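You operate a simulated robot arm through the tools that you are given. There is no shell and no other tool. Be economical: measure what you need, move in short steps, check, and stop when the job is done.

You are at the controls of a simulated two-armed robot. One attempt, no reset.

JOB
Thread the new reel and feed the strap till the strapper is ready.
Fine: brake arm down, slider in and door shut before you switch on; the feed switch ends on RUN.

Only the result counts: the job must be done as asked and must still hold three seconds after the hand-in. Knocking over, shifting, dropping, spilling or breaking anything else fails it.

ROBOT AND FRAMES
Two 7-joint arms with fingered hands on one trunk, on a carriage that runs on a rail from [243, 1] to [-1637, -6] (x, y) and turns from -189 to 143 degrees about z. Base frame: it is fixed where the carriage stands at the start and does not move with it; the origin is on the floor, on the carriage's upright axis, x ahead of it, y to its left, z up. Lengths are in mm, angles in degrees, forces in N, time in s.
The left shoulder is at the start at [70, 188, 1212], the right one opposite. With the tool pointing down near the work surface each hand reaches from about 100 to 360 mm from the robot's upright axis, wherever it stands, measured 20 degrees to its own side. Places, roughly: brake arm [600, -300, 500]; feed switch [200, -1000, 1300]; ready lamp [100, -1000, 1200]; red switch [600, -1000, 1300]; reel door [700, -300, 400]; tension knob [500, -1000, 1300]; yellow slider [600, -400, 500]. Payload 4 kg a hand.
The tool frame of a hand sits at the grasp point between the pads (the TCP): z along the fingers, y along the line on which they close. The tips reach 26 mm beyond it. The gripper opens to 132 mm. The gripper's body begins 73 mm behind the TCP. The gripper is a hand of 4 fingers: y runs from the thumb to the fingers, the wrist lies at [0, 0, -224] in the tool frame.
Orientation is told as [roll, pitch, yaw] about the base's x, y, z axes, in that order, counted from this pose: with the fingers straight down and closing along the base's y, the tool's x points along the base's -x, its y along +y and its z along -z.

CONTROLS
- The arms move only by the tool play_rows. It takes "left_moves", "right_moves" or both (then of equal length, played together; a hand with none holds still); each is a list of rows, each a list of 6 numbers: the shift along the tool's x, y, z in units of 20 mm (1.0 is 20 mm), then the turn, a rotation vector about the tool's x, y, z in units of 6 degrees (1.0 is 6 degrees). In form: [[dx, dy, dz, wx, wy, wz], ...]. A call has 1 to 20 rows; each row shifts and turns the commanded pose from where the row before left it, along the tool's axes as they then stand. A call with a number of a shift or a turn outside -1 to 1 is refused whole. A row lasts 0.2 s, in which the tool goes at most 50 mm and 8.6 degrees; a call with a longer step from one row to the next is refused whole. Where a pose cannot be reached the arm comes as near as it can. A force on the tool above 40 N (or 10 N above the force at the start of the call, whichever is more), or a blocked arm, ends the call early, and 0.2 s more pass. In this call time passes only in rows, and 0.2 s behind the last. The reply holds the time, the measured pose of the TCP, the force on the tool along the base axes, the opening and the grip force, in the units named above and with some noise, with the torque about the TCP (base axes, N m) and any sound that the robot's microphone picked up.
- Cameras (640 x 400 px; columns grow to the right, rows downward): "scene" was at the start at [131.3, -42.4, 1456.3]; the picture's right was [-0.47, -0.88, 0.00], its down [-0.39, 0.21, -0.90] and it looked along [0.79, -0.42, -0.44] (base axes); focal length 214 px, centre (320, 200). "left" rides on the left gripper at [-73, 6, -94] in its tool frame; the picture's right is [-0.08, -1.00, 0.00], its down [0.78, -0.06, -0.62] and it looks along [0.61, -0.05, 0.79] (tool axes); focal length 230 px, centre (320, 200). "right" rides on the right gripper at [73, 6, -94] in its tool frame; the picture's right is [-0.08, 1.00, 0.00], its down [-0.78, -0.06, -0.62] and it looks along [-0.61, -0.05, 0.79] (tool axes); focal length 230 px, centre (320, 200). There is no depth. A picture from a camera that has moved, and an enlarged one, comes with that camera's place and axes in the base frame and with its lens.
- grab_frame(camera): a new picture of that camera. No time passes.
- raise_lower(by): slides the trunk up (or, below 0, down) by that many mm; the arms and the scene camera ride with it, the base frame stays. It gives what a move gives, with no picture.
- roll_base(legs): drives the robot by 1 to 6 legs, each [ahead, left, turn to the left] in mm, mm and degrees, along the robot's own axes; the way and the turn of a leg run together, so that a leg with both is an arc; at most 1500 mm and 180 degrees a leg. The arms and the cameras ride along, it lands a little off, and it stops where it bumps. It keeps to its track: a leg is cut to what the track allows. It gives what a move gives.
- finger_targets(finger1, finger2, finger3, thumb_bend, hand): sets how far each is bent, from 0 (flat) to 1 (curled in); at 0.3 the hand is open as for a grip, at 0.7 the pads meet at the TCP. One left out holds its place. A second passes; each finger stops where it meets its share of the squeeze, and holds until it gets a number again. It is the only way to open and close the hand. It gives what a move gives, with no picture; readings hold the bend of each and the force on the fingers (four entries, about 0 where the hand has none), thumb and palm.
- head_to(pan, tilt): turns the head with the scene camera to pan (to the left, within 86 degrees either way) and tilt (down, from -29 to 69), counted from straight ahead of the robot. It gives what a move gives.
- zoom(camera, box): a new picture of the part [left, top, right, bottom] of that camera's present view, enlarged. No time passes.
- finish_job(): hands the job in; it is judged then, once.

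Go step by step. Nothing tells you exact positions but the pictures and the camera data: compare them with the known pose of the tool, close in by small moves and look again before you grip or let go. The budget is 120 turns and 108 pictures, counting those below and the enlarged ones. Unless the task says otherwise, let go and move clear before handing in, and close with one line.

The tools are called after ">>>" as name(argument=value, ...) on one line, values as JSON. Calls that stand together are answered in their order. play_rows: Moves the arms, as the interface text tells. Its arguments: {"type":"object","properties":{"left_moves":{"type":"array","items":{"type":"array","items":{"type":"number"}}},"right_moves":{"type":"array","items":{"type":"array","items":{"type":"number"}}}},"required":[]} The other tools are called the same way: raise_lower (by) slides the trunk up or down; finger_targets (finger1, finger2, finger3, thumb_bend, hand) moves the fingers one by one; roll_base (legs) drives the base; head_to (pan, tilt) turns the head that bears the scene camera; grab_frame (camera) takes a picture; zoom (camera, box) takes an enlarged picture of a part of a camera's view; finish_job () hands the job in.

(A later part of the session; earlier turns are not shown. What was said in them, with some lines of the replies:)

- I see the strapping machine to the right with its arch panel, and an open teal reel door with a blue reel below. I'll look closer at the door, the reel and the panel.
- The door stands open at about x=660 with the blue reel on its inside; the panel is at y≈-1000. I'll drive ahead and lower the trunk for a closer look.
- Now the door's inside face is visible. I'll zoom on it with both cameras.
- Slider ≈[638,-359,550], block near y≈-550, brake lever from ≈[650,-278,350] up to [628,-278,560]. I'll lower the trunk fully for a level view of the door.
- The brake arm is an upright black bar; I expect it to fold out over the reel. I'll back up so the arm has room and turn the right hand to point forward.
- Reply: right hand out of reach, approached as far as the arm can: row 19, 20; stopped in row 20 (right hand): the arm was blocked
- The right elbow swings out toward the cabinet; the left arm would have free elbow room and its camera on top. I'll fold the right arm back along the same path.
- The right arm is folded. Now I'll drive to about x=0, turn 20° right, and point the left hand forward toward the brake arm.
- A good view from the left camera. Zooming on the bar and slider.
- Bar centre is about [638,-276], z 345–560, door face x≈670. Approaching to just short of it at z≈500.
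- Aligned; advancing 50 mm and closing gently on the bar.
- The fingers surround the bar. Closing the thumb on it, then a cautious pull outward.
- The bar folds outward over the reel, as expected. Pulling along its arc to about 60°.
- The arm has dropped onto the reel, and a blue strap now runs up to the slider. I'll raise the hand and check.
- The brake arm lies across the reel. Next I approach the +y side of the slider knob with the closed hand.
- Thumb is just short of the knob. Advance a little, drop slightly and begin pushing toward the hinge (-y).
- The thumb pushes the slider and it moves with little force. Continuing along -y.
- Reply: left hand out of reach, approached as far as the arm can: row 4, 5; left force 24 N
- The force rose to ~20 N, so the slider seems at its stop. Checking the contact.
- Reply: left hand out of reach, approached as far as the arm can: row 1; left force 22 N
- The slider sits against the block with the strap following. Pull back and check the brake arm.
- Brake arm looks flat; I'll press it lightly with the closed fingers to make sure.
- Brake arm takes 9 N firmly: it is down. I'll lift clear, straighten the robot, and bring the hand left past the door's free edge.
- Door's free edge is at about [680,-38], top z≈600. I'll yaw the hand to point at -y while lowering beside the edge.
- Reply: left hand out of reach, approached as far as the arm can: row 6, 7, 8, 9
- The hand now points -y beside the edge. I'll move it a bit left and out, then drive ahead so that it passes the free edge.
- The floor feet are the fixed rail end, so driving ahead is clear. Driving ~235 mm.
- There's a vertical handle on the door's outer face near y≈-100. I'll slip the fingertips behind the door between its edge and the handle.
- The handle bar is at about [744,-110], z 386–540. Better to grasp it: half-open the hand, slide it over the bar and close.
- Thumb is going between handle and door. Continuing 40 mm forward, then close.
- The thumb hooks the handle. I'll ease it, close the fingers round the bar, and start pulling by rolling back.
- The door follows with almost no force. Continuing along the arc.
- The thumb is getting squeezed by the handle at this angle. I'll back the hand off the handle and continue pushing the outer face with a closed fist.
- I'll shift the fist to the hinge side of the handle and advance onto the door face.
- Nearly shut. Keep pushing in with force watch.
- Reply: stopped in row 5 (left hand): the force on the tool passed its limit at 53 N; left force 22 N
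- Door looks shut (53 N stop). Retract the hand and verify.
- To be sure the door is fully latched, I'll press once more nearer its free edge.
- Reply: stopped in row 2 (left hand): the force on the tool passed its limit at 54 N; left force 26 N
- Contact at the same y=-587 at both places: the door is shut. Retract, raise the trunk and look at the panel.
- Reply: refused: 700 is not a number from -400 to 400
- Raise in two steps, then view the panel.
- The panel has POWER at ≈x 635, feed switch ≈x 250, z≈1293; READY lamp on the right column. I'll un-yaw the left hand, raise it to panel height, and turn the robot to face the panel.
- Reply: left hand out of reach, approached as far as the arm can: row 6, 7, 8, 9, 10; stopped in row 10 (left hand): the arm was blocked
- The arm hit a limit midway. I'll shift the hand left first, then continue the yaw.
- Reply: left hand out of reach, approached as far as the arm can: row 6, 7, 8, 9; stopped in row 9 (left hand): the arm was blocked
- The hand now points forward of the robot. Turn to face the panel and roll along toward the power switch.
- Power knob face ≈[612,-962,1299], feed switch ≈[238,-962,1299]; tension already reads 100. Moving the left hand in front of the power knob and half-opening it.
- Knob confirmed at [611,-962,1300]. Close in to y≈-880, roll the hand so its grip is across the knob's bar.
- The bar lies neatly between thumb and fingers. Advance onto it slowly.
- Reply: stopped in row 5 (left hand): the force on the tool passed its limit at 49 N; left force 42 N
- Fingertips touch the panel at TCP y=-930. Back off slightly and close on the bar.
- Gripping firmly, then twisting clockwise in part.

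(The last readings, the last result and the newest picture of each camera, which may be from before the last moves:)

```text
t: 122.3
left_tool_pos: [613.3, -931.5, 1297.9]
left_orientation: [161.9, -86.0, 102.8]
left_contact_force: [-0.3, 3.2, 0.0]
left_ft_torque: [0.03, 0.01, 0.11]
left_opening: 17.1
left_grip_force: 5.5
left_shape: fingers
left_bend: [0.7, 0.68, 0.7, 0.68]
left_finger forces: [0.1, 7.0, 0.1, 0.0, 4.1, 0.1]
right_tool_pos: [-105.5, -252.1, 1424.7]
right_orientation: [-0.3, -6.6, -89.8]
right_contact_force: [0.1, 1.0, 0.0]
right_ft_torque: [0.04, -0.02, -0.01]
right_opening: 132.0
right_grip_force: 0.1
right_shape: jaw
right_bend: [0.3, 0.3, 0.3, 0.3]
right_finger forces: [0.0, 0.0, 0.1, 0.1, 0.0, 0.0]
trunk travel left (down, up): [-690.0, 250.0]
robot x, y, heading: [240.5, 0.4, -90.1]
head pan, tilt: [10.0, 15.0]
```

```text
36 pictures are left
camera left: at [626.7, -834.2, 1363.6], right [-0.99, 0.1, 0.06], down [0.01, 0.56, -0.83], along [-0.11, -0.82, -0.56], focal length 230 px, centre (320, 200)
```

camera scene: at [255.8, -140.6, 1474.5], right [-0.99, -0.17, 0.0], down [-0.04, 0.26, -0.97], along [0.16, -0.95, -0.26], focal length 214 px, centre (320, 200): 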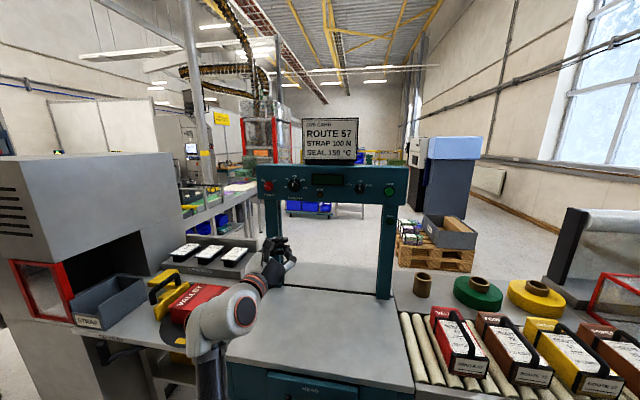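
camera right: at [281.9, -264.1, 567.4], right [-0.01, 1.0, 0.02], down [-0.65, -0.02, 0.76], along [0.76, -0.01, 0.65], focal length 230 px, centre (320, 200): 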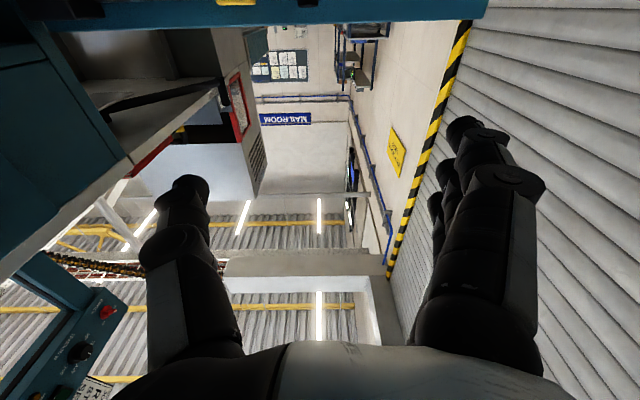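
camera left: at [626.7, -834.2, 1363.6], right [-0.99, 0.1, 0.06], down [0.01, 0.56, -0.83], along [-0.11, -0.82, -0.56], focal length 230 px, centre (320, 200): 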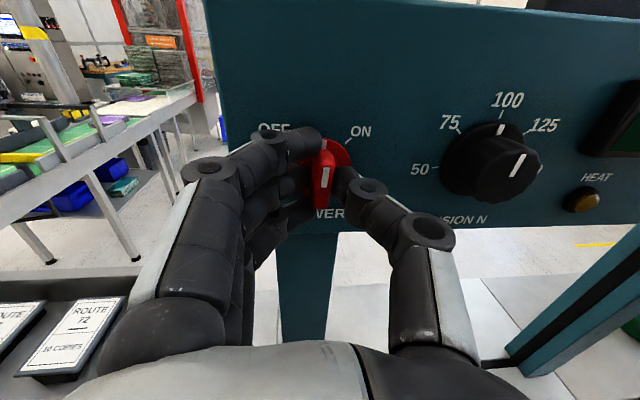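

The knob turns with the hand. Continue to ON.

>>> play_rows(left_moves=[[0, 0, 0, 0, 0, 1], [0, 0, 0, 0, 0, 1], [0, 0, 0, 0, 0, 1], [0, 0, 0, 0, 0, 1], [0, 0, 0, 0, 0, 1], [0, 0, 0, 0, 0, 1], [0, 0, 0, 0, 0, 1]])

>>> grab_frame(camera="left")

>>> zoom(camera="scene", box=[250, 155, 410, 255])

```text
t: 123.9
left_tool_pos: [614.5, -932.0, 1298.2]
left_orientation: [95.7, -46.7, 170.6]
left_contact_force: [-0.4, 0.7, 0.8]
left_ft_torque: [-0.04, 0.07, 0.09]
left_opening: 16.9
left_grip_force: 4.7
left_shape: fingers
left_bend: [0.69, 0.67, 0.7, 0.69]
left_finger forces: [0.9, 4.0, 0.0, 0.0, 3.3, 0.0]
right_tool_pos: [-106.1, -251.6, 1426.2]
right_orientation: [-0.4, -6.7, -89.9]
right_contact_force: [-0.1, 0.1, 0.0]
right_ft_torque: [0.0, -0.01, 0.02]
right_opening: 132.0
right_grip_force: 0.1
right_shape: jaw
right_bend: [0.3, 0.3, 0.3, 0.3]
right_finger forces: [0.0, 0.0, 0.0, 0.0, 0.0, 0.0]
trunk travel left (down, up): [-690.0, 250.0]
robot x, y, heading: [242.7, 4.1, -90.1]
head pan, tilt: [10.0, 15.0]
```

```text
35 pictures are left
camera left: at [576.4, -830.8, 1347.1], right [-0.78, 0.03, -0.63], down [0.55, 0.52, -0.65], along [0.31, -0.85, -0.43], focal length 230 px, centre (320, 200)
```

left: 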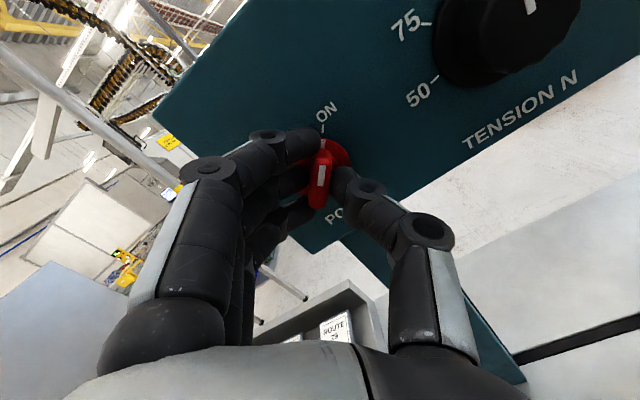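

```text
4.00 times, centred on (330, 205) of scene
camera zoom: at [255.7, -140.2, 1474.5], right [-0.99, -0.17, 0.0], down [-0.04, 0.25, -0.97], along [0.17, -0.95, -0.26], focal length 858 px, centre (280, 180)
```

zoom: 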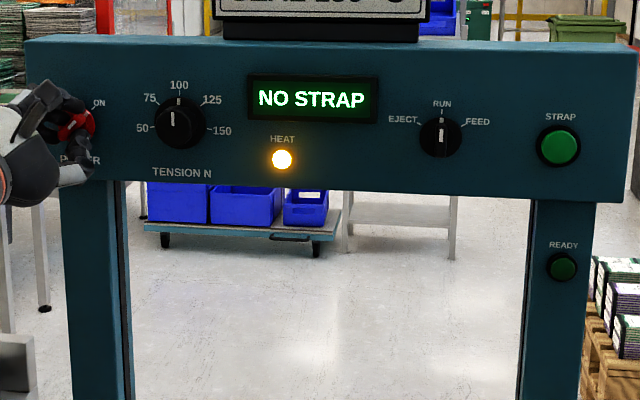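

Power is on: display "NO STRAP", heat lamp lit. Release, back off, level the hand, and roll along to the feed switch.

>>> finger_targets(hand="left", finger1=0.48, finger2=0.48, finger3=0.48, thumb_bend=0.48)

>>> play_rows(left_moves=[[0, 0, -0.8, 0, 0, 0], [0, 0, -1, 0, 0, 0], [0, 0, -1, 0, 0, 0], [0, 0, -1, 0, 0, 0], [0, 0, -0.5, 0, 0, -1], [0, 0, 0, 0, 0, -1], [0, 0, 0, 0, 0, -1], [0, 0, 0, 0, 0, -1], [0, 0, 0, 0, 0, -1], [0, 0, 0, 0, 0, -1], [0, 0, 0, 0, 0, -1]])

>>> roll_base(legs=[[0, -372, 0]])

>>> grab_frame(camera="left")

>>> head_to(pan=20, tilt=10)

>>> grab_frame(camera="scene")

```text
t: 124.9
left_tool_pos: [613.6, -931.5, 1298.6]
left_orientation: [95.6, -46.6, 170.6]
left_contact_force: [-0.5, 2.8, -0.5]
left_ft_torque: [0.0, 0.04, 0.09]
left_opening: 76.4
left_grip_force: 1.3
left_shape: fingers
left_bend: [0.48, 0.48, 0.49, 0.48]
left_finger forces: [0.1, 0.0, 2.7, 0.1, 0.0, 0.1]
right_tool_pos: [-105.4, -252.2, 1425.1]
right_orientation: [-0.3, -6.6, -89.8]
right_contact_force: [-0.4, 0.3, 0.3]
right_ft_torque: [0.01, 0.01, 0.03]
right_opening: 132.3
right_grip_force: 0.1
right_shape: jaw
right_bend: [0.3, 0.3, 0.3, 0.3]
right_finger forces: [0.1, 0.0, 0.0, 0.0, 0.0, 0.0]
trunk travel left (down, up): [-690.0, 250.0]
robot x, y, heading: [234.6, 1.7, -90.0]
head pan, tilt: [10.0, 15.0]
```

```text
t: 127.3
left_tool_pos: [621.5, -847.1, 1292.4]
left_orientation: [164.9, -86.0, 99.8]
left_contact_force: [-0.5, 0.2, 0.1]
left_ft_torque: [0.02, 0.0, -0.01]
left_opening: 76.9
left_grip_force: 0.0
left_shape: fingers
left_bend: [0.48, 0.48, 0.48, 0.48]
left_finger forces: [0.0, 0.0, 0.0, 0.0, 0.0, 0.0]
right_tool_pos: [-105.2, -253.7, 1425.6]
right_orientation: [-0.3, -6.7, -89.8]
right_contact_force: [1.0, 0.3, -0.6]
right_ft_torque: [0.01, 0.0, 0.01]
right_opening: 132.2
right_grip_force: 0.1
right_shape: jaw
right_bend: [0.3, 0.3, 0.3, 0.3]
right_finger forces: [0.0, 0.0, 0.0, 0.1, 0.0, 0.0]
trunk travel left (down, up): [-690.0, 250.0]
robot x, y, heading: [238.0, -1.5, -90.0]
head pan, tilt: [10.0, 15.0]
```

```text
t: 129.6
left_tool_pos: [244.6, -850.3, 1291.5]
left_orientation: [164.1, -86.1, 100.2]
left_contact_force: [0.2, 0.1, 0.6]
left_ft_torque: [0.02, 0.0, -0.03]
left_opening: 76.5
left_grip_force: 0.0
left_shape: fingers
left_bend: [0.48, 0.48, 0.48, 0.48]
left_finger forces: [0.1, 0.0, 0.0, 0.0, 0.1, 0.0]
right_tool_pos: [-478.6, -252.9, 1426.2]
right_orientation: [-0.4, -6.7, -90.1]
right_contact_force: [-0.1, 0.0, 0.1]
right_ft_torque: [0.0, 0.02, 0.04]
right_opening: 131.8
right_grip_force: 0.1
right_shape: jaw
right_bend: [0.3, 0.3, 0.3, 0.3]
right_finger forces: [0.0, 0.0, 0.0, 0.1, 0.1, 0.0]
trunk travel left (down, up): [-690.0, 250.0]
robot x, y, heading: [-136.4, 2.1, -90.6]
head pan, tilt: [10.0, 15.0]
```

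```text
33 pictures are left
camera left: at [258.7, -753.4, 1357.2], right [-0.99, 0.1, 0.06], down [0.01, 0.56, -0.83], along [-0.12, -0.82, -0.56], focal length 230 px, centre (320, 200)
```

left: 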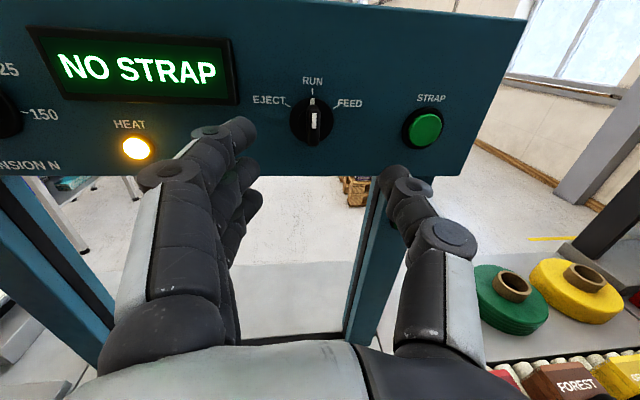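

```text
t: 130.4
left_tool_pos: [244.0, -850.2, 1292.3]
left_orientation: [163.0, -86.0, 101.4]
left_contact_force: [-0.5, -0.2, 0.6]
left_ft_torque: [-0.04, 0.02, 0.05]
left_opening: 76.6
left_grip_force: 0.0
left_shape: fingers
left_bend: [0.48, 0.48, 0.48, 0.48]
left_finger forces: [0.0, 0.0, 0.0, 0.1, 0.0, 0.1]
right_tool_pos: [-479.8, -252.1, 1426.1]
right_orientation: [-0.4, -6.7, -90.0]
right_contact_force: [0.8, -0.1, 0.4]
right_ft_torque: [0.0, 0.03, 0.0]
right_opening: 132.0
right_grip_force: 0.0
right_shape: jaw
right_bend: [0.3, 0.3, 0.3, 0.3]
right_finger forces: [0.0, 0.0, 0.0, 0.0, 0.0, 0.0]
trunk travel left (down, up): [-690.0, 250.0]
robot x, y, heading: [-133.1, 0.5, -90.6]
head pan, tilt: [20.0, 10.0]
```

```text
32 pictures are left
camera scene: at [-102.7, -137.4, 1482.6], right [-0.94, -0.33, 0.0], down [-0.06, 0.16, -0.98], along [0.33, -0.93, -0.17], focal length 214 px, centre (320, 200)
```

scene: 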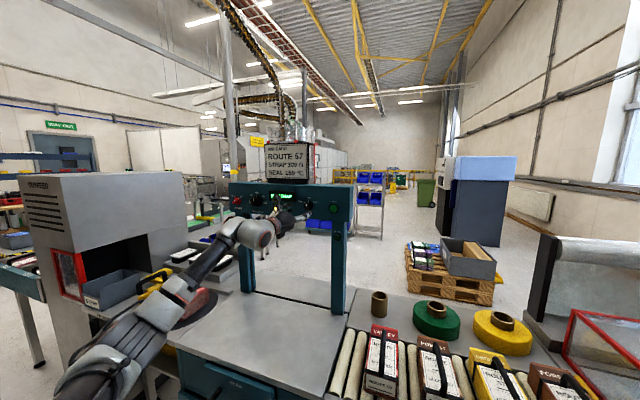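

Feed knob bar at ≈[241,-948,1303], on RUN. Advance and grip it level.

>>> play_rows(left_moves=[[-0.15, 0.2, 0.9, 0, 0, 0], [0, 0, 0.9, 0, 0, 0], [0, 0, 0.9, 0, 0, 0], [0, 0, 0.7, 0, 0, 0], [0, 0, 0.4, 0, 0, 0]])

>>> grab_frame(camera="left")

```text
t: 131.6
left_tool_pos: [241.0, -925.8, 1300.3]
left_orientation: [163.4, -85.9, 100.9]
left_contact_force: [0.2, -0.3, 0.3]
left_ft_torque: [-0.03, -0.03, -0.01]
left_opening: 76.5
left_grip_force: 0.1
left_shape: fingers
left_bend: [0.48, 0.48, 0.48, 0.48]
left_finger forces: [0.0, 0.0, 0.1, 0.0, 0.1, 0.1]
right_tool_pos: [-480.3, -252.6, 1425.4]
right_orientation: [-0.3, -6.6, -90.1]
right_contact_force: [0.1, 0.5, -0.9]
right_ft_torque: [0.0, -0.04, -0.02]
right_opening: 132.3
right_grip_force: 0.0
right_shape: jaw
right_bend: [0.3, 0.3, 0.3, 0.3]
right_finger forces: [0.1, 0.1, 0.0, 0.0, 0.1, 0.0]
trunk travel left (down, up): [-690.0, 250.0]
robot x, y, heading: [-134.7, 1.3, -90.4]
head pan, tilt: [20.0, 10.0]
```

```text
31 pictures are left
camera left: at [255.0, -829.0, 1365.6], right [-0.99, 0.1, 0.06], down [0.01, 0.56, -0.83], along [-0.12, -0.82, -0.56], focal length 230 px, centre (320, 200)
```

left: 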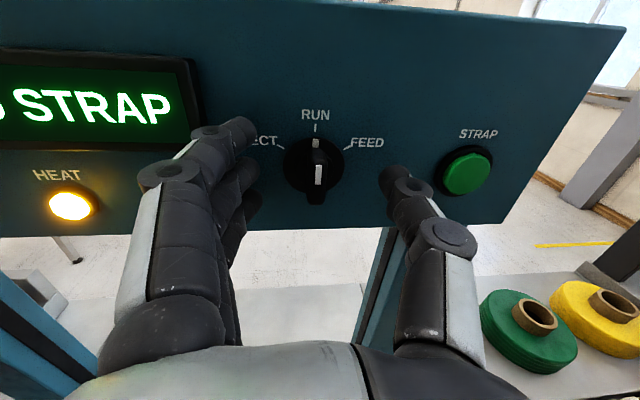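

>>> finger_targets(hand="left", finger1=0.69, finger2=0.69, finger3=0.69, thumb_bend=0.7)

>>> grab_frame(camera="left")

```text
t: 132.6
left_tool_pos: [242.1, -925.0, 1300.0]
left_orientation: [163.5, -86.0, 100.9]
left_contact_force: [0.6, -1.2, 1.0]
left_ft_torque: [0.02, 0.02, 0.02]
left_opening: 17.3
left_grip_force: 2.2
left_shape: fingers
left_bend: [0.69, 0.67, 0.68, 0.69]
left_finger forces: [0.0, 2.1, 0.6, 0.0, 1.8, 0.0]
right_tool_pos: [-479.9, -251.5, 1425.3]
right_orientation: [-0.4, -6.7, -90.1]
right_contact_force: [-0.4, 0.6, -0.3]
right_ft_torque: [0.0, 0.01, 0.02]
right_opening: 131.6
right_grip_force: 0.0
right_shape: jaw
right_bend: [0.3, 0.3, 0.3, 0.3]
right_finger forces: [0.0, 0.0, 0.1, 0.1, 0.1, 0.0]
trunk travel left (down, up): [-690.0, 250.0]
robot x, y, heading: [-129.8, -0.3, -90.3]
head pan, tilt: [20.0, 10.0]
```

```text
30 pictures are left
camera left: at [255.4, -828.8, 1365.2], right [-0.99, 0.1, 0.06], down [0.01, 0.56, -0.83], along [-0.12, -0.82, -0.56], focal length 230 px, centre (320, 200)
```

left: 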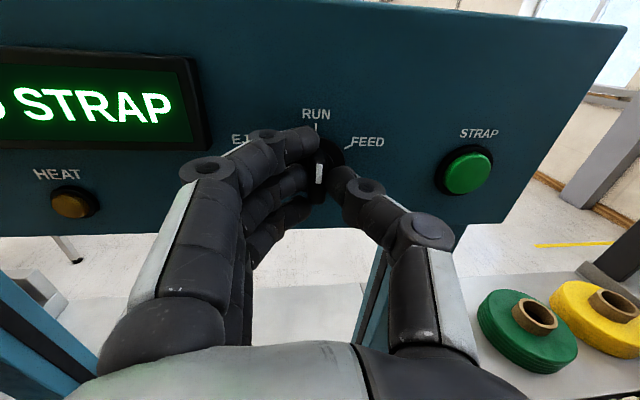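

Heat lamp has gone out (up to temperature). Firm up the grip and twist toward FEED.

>>> finger_targets(hand="left", finger1=0.71, finger2=0.71, finger3=0.71, thumb_bend=0.72)

>>> play_rows(left_moves=[[0, 0, 0, 0, 0, 1], [0, 0, 0, 0, 0, 1], [0, 0, 0, 0, 0, 1], [0, 0, 0, 0, 0, 1], [0, 0, 0, 0, 0, 1], [0, 0, 0, 0, 0, 1], [0, 0, 0, 0, 0, 1], [0, 0, 0, 0, 0, 1], [0, 0, 0, 0, 0, 1], [0, 0, 0, 0, 0, 1]])

>>> grab_frame(camera="left")

>>> zoom(camera="scene", box=[220, 170, 380, 270])

```text
t: 133.6
left_tool_pos: [241.6, -925.4, 1299.8]
left_orientation: [163.6, -85.9, 101.0]
left_contact_force: [1.0, -1.1, 2.0]
left_ft_torque: [-0.01, 0.05, 0.02]
left_opening: 14.6
left_grip_force: 4.9
left_shape: fingers
left_bend: [0.71, 0.68, 0.7, 0.69]
left_finger forces: [0.0, 3.8, 1.6, 0.0, 4.3, 0.1]
right_tool_pos: [-480.2, -252.3, 1426.0]
right_orientation: [-0.3, -6.7, -90.2]
right_contact_force: [0.2, -0.5, -0.9]
right_ft_torque: [-0.01, 0.0, -0.02]
right_opening: 131.7
right_grip_force: 0.1
right_shape: jaw
right_bend: [0.3, 0.3, 0.3, 0.3]
right_finger forces: [0.1, 0.1, 0.0, 0.0, 0.0, 0.1]
trunk travel left (down, up): [-690.0, 250.0]
robot x, y, heading: [-131.4, -4.8, -90.4]
head pan, tilt: [20.0, 10.0]
```

```text
t: 135.8
left_tool_pos: [241.6, -925.5, 1298.5]
left_orientation: [94.2, -28.7, 172.3]
left_contact_force: [2.5, -1.5, -4.1]
left_ft_torque: [0.1, -0.02, 0.03]
left_opening: 14.7
left_grip_force: 5.7
left_shape: fingers
left_bend: [0.71, 0.68, 0.7, 0.69]
left_finger forces: [0.0, 2.5, 3.0, 0.0, 6.2, 0.0]
right_tool_pos: [-478.0, -253.4, 1425.8]
right_orientation: [-0.5, -6.6, -90.1]
right_contact_force: [0.5, 0.1, 0.0]
right_ft_torque: [-0.01, 0.01, 0.0]
right_opening: 131.8
right_grip_force: 0.0
right_shape: jaw
right_bend: [0.3, 0.3, 0.3, 0.3]
right_finger forces: [0.1, 0.0, 0.0, 0.0, 0.1, 0.0]
trunk travel left (down, up): [-690.0, 250.0]
robot x, y, heading: [-132.3, -1.3, -90.4]
head pan, tilt: [20.0, 10.0]
```

```text
29 pictures are left
camera left: at [189.7, -825.1, 1331.6], right [-0.55, 0.0, -0.83], down [0.71, 0.52, -0.47], along [0.43, -0.85, -0.29], focal length 230 px, centre (320, 200)
```

left: 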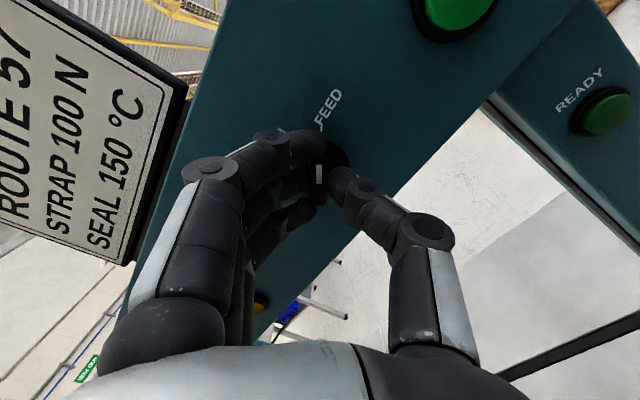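

```text
4.00 times, centred on (300, 220) of scene
camera zoom: at [-100.8, -138.3, 1482.5], right [-0.94, -0.33, 0.0], down [-0.06, 0.16, -0.98], along [0.33, -0.93, -0.17], focal length 858 px, centre (400, 120)
```

zoom: 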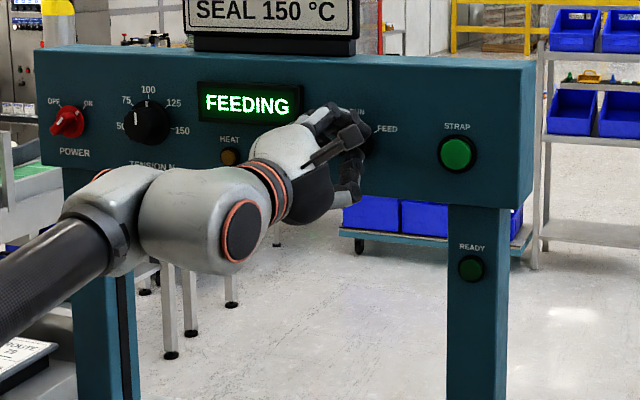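

Display says FEEDING. Hold there and wait for the READY lamp.

>>> play_rows(left_moves=[[0, 0, 0, 0, 0, 0], [0, 0, 0, 0, 0, 0], [0, 0, 0, 0, 0, 0], [0, 0, 0, 0, 0, 0], [0, 0, 0, 0, 0, 0], [0, 0, 0, 0, 0, 0], [0, 0, 0, 0, 0, 0], [0, 0, 0, 0, 0, 0], [0, 0, 0, 0, 0, 0], [0, 0, 0, 0, 0, 0]])

>>> zoom(camera="scene", box=[220, 170, 380, 270])

```text
t: 138.0
left_tool_pos: [240.4, -925.0, 1299.8]
left_orientation: [94.4, -28.8, 172.1]
left_contact_force: [2.9, -0.1, -4.2]
left_ft_torque: [0.11, -0.03, 0.03]
left_opening: 14.6
left_grip_force: 5.6
left_shape: fingers
left_bend: [0.71, 0.68, 0.7, 0.69]
left_finger forces: [0.0, 2.6, 3.1, 0.1, 6.3, 0.1]
right_tool_pos: [-478.5, -252.0, 1425.3]
right_orientation: [-0.4, -6.6, -90.1]
right_contact_force: [0.3, -0.1, 0.0]
right_ft_torque: [-0.02, 0.0, 0.02]
right_opening: 132.2
right_grip_force: 0.0
right_shape: jaw
right_bend: [0.3, 0.3, 0.3, 0.3]
right_finger forces: [0.0, 0.0, 0.0, 0.0, 0.1, 0.0]
trunk travel left (down, up): [-690.0, 250.0]
robot x, y, heading: [-136.7, -0.1, -90.1]
head pan, tilt: [20.0, 10.0]
```

```text
4.00 times, centred on (300, 220) of scene
camera zoom: at [-100.6, -138.4, 1482.5], right [-0.94, -0.33, 0.0], down [-0.06, 0.16, -0.98], along [0.33, -0.93, -0.17], focal length 858 px, centre (400, 120)
```

zoom: 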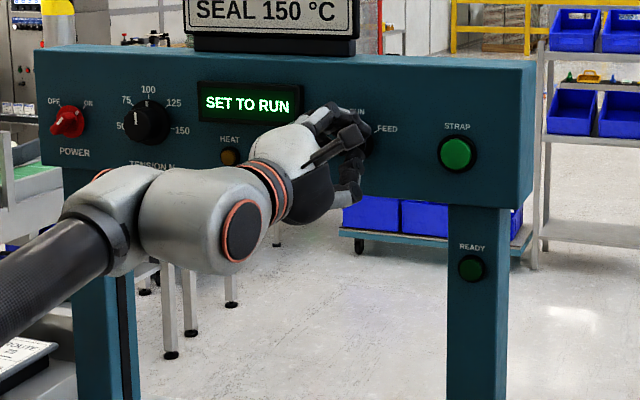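

"SET TO RUN" – twist back to RUN.

>>> play_rows(left_moves=[[0, 0, 0, 0, 0, -1], [0, 0, 0, 0, 0, -1], [0, 0, 0, 0, 0, -1], [0, 0, 0, 0, 0, -1], [0, 0, 0, 0, 0, -1], [0, 0, 0, 0, 0, -1], [0, 0, 0, 0, 0, -1], [0, 0, 0, 0, 0, -1], [0, 0, 0, 0, 0, -1], [0, 0, 0, 0, 0, -1], [0, 0, 0, 0, 0, 0]])

>>> zoom(camera="scene", box=[220, 170, 380, 270])

>>> grab_frame(camera="left")

```text
t: 140.4
left_tool_pos: [241.3, -925.3, 1299.4]
left_orientation: [165.3, -86.0, 99.2]
left_contact_force: [3.5, -1.0, -1.1]
left_ft_torque: [0.05, 0.0, 0.08]
left_opening: 14.1
left_grip_force: 5.5
left_shape: fingers
left_bend: [0.71, 0.69, 0.7, 0.69]
left_finger forces: [0.1, 5.0, 2.9, 0.1, 3.6, 0.0]
right_tool_pos: [-477.7, -252.4, 1424.9]
right_orientation: [-0.3, -6.7, -90.1]
right_contact_force: [0.6, 0.2, 0.3]
right_ft_torque: [0.01, 0.02, -0.02]
right_opening: 131.9
right_grip_force: 0.0
right_shape: jaw
right_bend: [0.3, 0.3, 0.3, 0.3]
right_finger forces: [0.1, 0.0, 0.0, 0.0, 0.1, 0.0]
trunk travel left (down, up): [-690.0, 250.0]
robot x, y, heading: [-132.8, -1.4, -90.6]
head pan, tilt: [20.0, 10.0]
```

```text
4.00 times, centred on (300, 220) of scene
camera zoom: at [-100.7, -138.2, 1482.6], right [-0.94, -0.33, 0.0], down [-0.06, 0.16, -0.98], along [0.33, -0.93, -0.17], focal length 858 px, centre (400, 120)
```

zoom: 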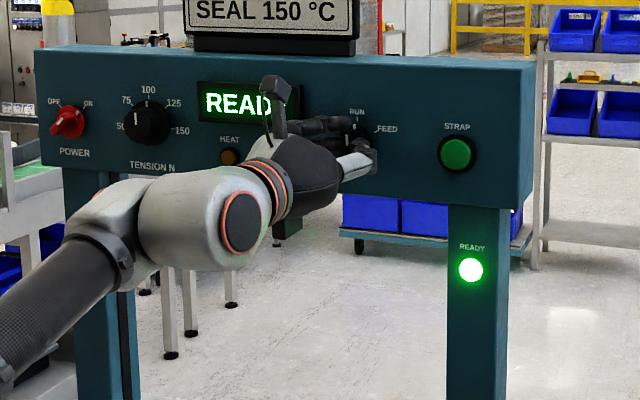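

```text
25 pictures are left
camera left: at [255.0, -829.3, 1365.4], right [-0.99, 0.1, 0.06], down [0.01, 0.56, -0.83], along [-0.12, -0.82, -0.56], focal length 230 px, centre (320, 200)
```

left: 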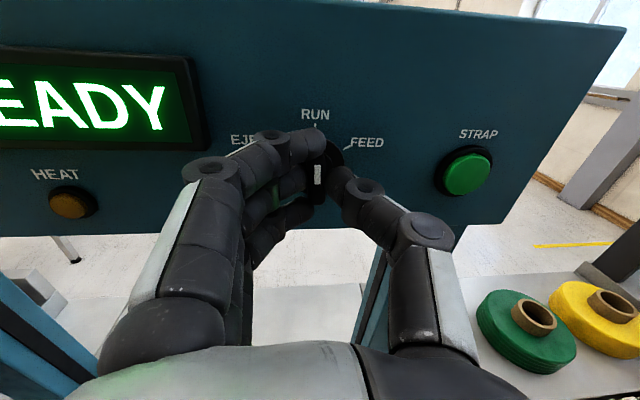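

READY is lit with the switch on RUN. Release gently, keeping the thumb off the STRAP button, and back away.

>>> finger_targets(hand="left", finger1=0.58, finger2=0.58, finger3=0.58, thumb_bend=0.6)

>>> play_rows(left_moves=[[0, 0, -0.6, 0, 0, 0], [0, 0, -1, 0, 0, 0], [0, 0, -1, 0, 0, 0], [0, 0, -1, 0, 0, 0], [0, 0, -1, 0, 0, 0], [0, 0, -1, 0, 0, 0], [0, 0, -1, 0, 0, 0], [0, 0, -1, 0, 0, 0], [0, 0, -1, 0, 0, 0]])

>>> zoom(camera="scene", box=[220, 170, 380, 270])

>>> head_to(pan=20, tilt=50)

>>> grab_frame(camera="scene")

```text
t: 141.4
left_tool_pos: [240.1, -925.9, 1302.0]
left_orientation: [163.3, -86.0, 101.0]
left_contact_force: [0.3, -0.2, 0.2]
left_ft_torque: [-0.01, 0.01, -0.01]
left_opening: 42.9
left_grip_force: 0.1
left_shape: fingers
left_bend: [0.57, 0.57, 0.57, 0.6]
left_finger forces: [0.0, 0.1, 0.0, 0.0, 0.0, 0.1]
right_tool_pos: [-479.3, -251.8, 1425.5]
right_orientation: [-0.3, -6.6, -90.1]
right_contact_force: [0.5, -0.1, 0.4]
right_ft_torque: [0.01, -0.01, 0.03]
right_opening: 131.8
right_grip_force: 0.2
right_shape: jaw
right_bend: [0.3, 0.3, 0.3, 0.3]
right_finger forces: [0.0, 0.0, 0.0, 0.0, 0.0, 0.0]
trunk travel left (down, up): [-690.0, 250.0]
robot x, y, heading: [-130.8, -5.5, -90.3]
head pan, tilt: [20.0, 10.0]
```

```text
t: 143.4
left_tool_pos: [258.8, -755.4, 1288.8]
left_orientation: [163.9, -85.9, 100.5]
left_contact_force: [0.7, -0.6, 0.5]
left_ft_torque: [0.02, 0.0, 0.0]
left_opening: 43.2
left_grip_force: 0.0
left_shape: fingers
left_bend: [0.57, 0.57, 0.57, 0.6]
left_finger forces: [0.1, 0.0, 0.1, 0.0, 0.1, 0.0]
right_tool_pos: [-477.8, -250.4, 1426.0]
right_orientation: [-0.4, -6.7, -90.1]
right_contact_force: [-0.1, 0.4, 0.0]
right_ft_torque: [-0.01, -0.01, -0.01]
right_opening: 132.1
right_grip_force: 0.0
right_shape: jaw
right_bend: [0.3, 0.3, 0.3, 0.3]
right_finger forces: [0.0, 0.0, 0.0, 0.0, 0.0, 0.1]
trunk travel left (down, up): [-690.0, 250.0]
robot x, y, heading: [-133.0, 0.4, -90.5]
head pan, tilt: [20.0, 10.0]
```

```text
4.00 times, centred on (300, 220) of scene
camera zoom: at [-101.4, -136.4, 1482.7], right [-0.94, -0.33, 0.0], down [-0.06, 0.16, -0.98], along [0.33, -0.93, -0.17], focal length 858 px, centre (400, 120)
```

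zoom: 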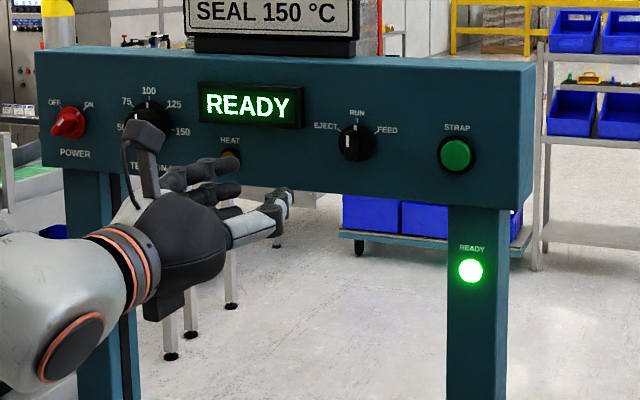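

```text
t: 144.4
left_tool_pos: [256.9, -756.3, 1288.6]
left_orientation: [163.6, -86.0, 101.0]
left_contact_force: [-0.7, 0.5, 0.1]
left_ft_torque: [-0.04, 0.0, -0.02]
left_opening: 43.1
left_grip_force: 0.0
left_shape: fingers
left_bend: [0.57, 0.57, 0.57, 0.6]
left_finger forces: [0.1, 0.1, 0.0, 0.0, 0.0, 0.0]
right_tool_pos: [-479.7, -250.9, 1426.4]
right_orientation: [-0.3, -6.6, -90.0]
right_contact_force: [-0.3, -0.7, -0.1]
right_ft_torque: [-0.02, -0.01, 0.0]
right_opening: 132.3
right_grip_force: 0.0
right_shape: jaw
right_bend: [0.3, 0.3, 0.3, 0.3]
right_finger forces: [0.0, 0.0, 0.0, 0.0, 0.0, 0.0]
trunk travel left (down, up): [-690.0, 250.0]
robot x, y, heading: [-134.2, -2.0, -90.5]
head pan, tilt: [20.0, 50.0]
```

```text
23 pictures are left
camera scene: at [-107.1, -122.2, 1420.9], right [-0.94, -0.33, 0.0], down [-0.26, 0.72, -0.64], along [0.22, -0.61, -0.77], focal length 214 px, centre (320, 200)
```

scene: 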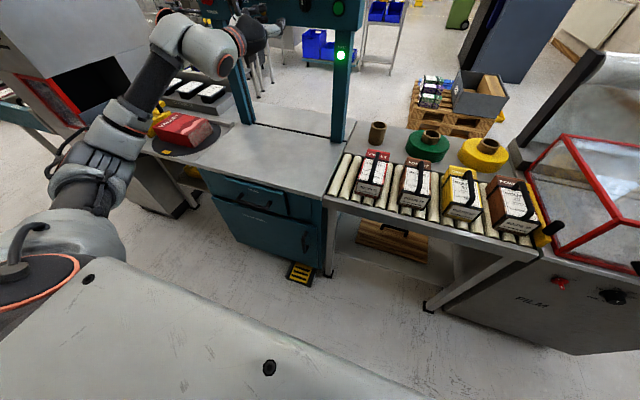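

The panel shows READY with the lamp lit, the feed switch on RUN, power ON, and the door still shut. Both hands are clear, so I'm handing in.

>>> finish_job()

```text
The job is handed in.
```

The new reel is threaded and the strap is fed: the strapper shows READY with its lamp lit, with the brake arm down, slider in, door shut, power ON and feed switch on RUN.
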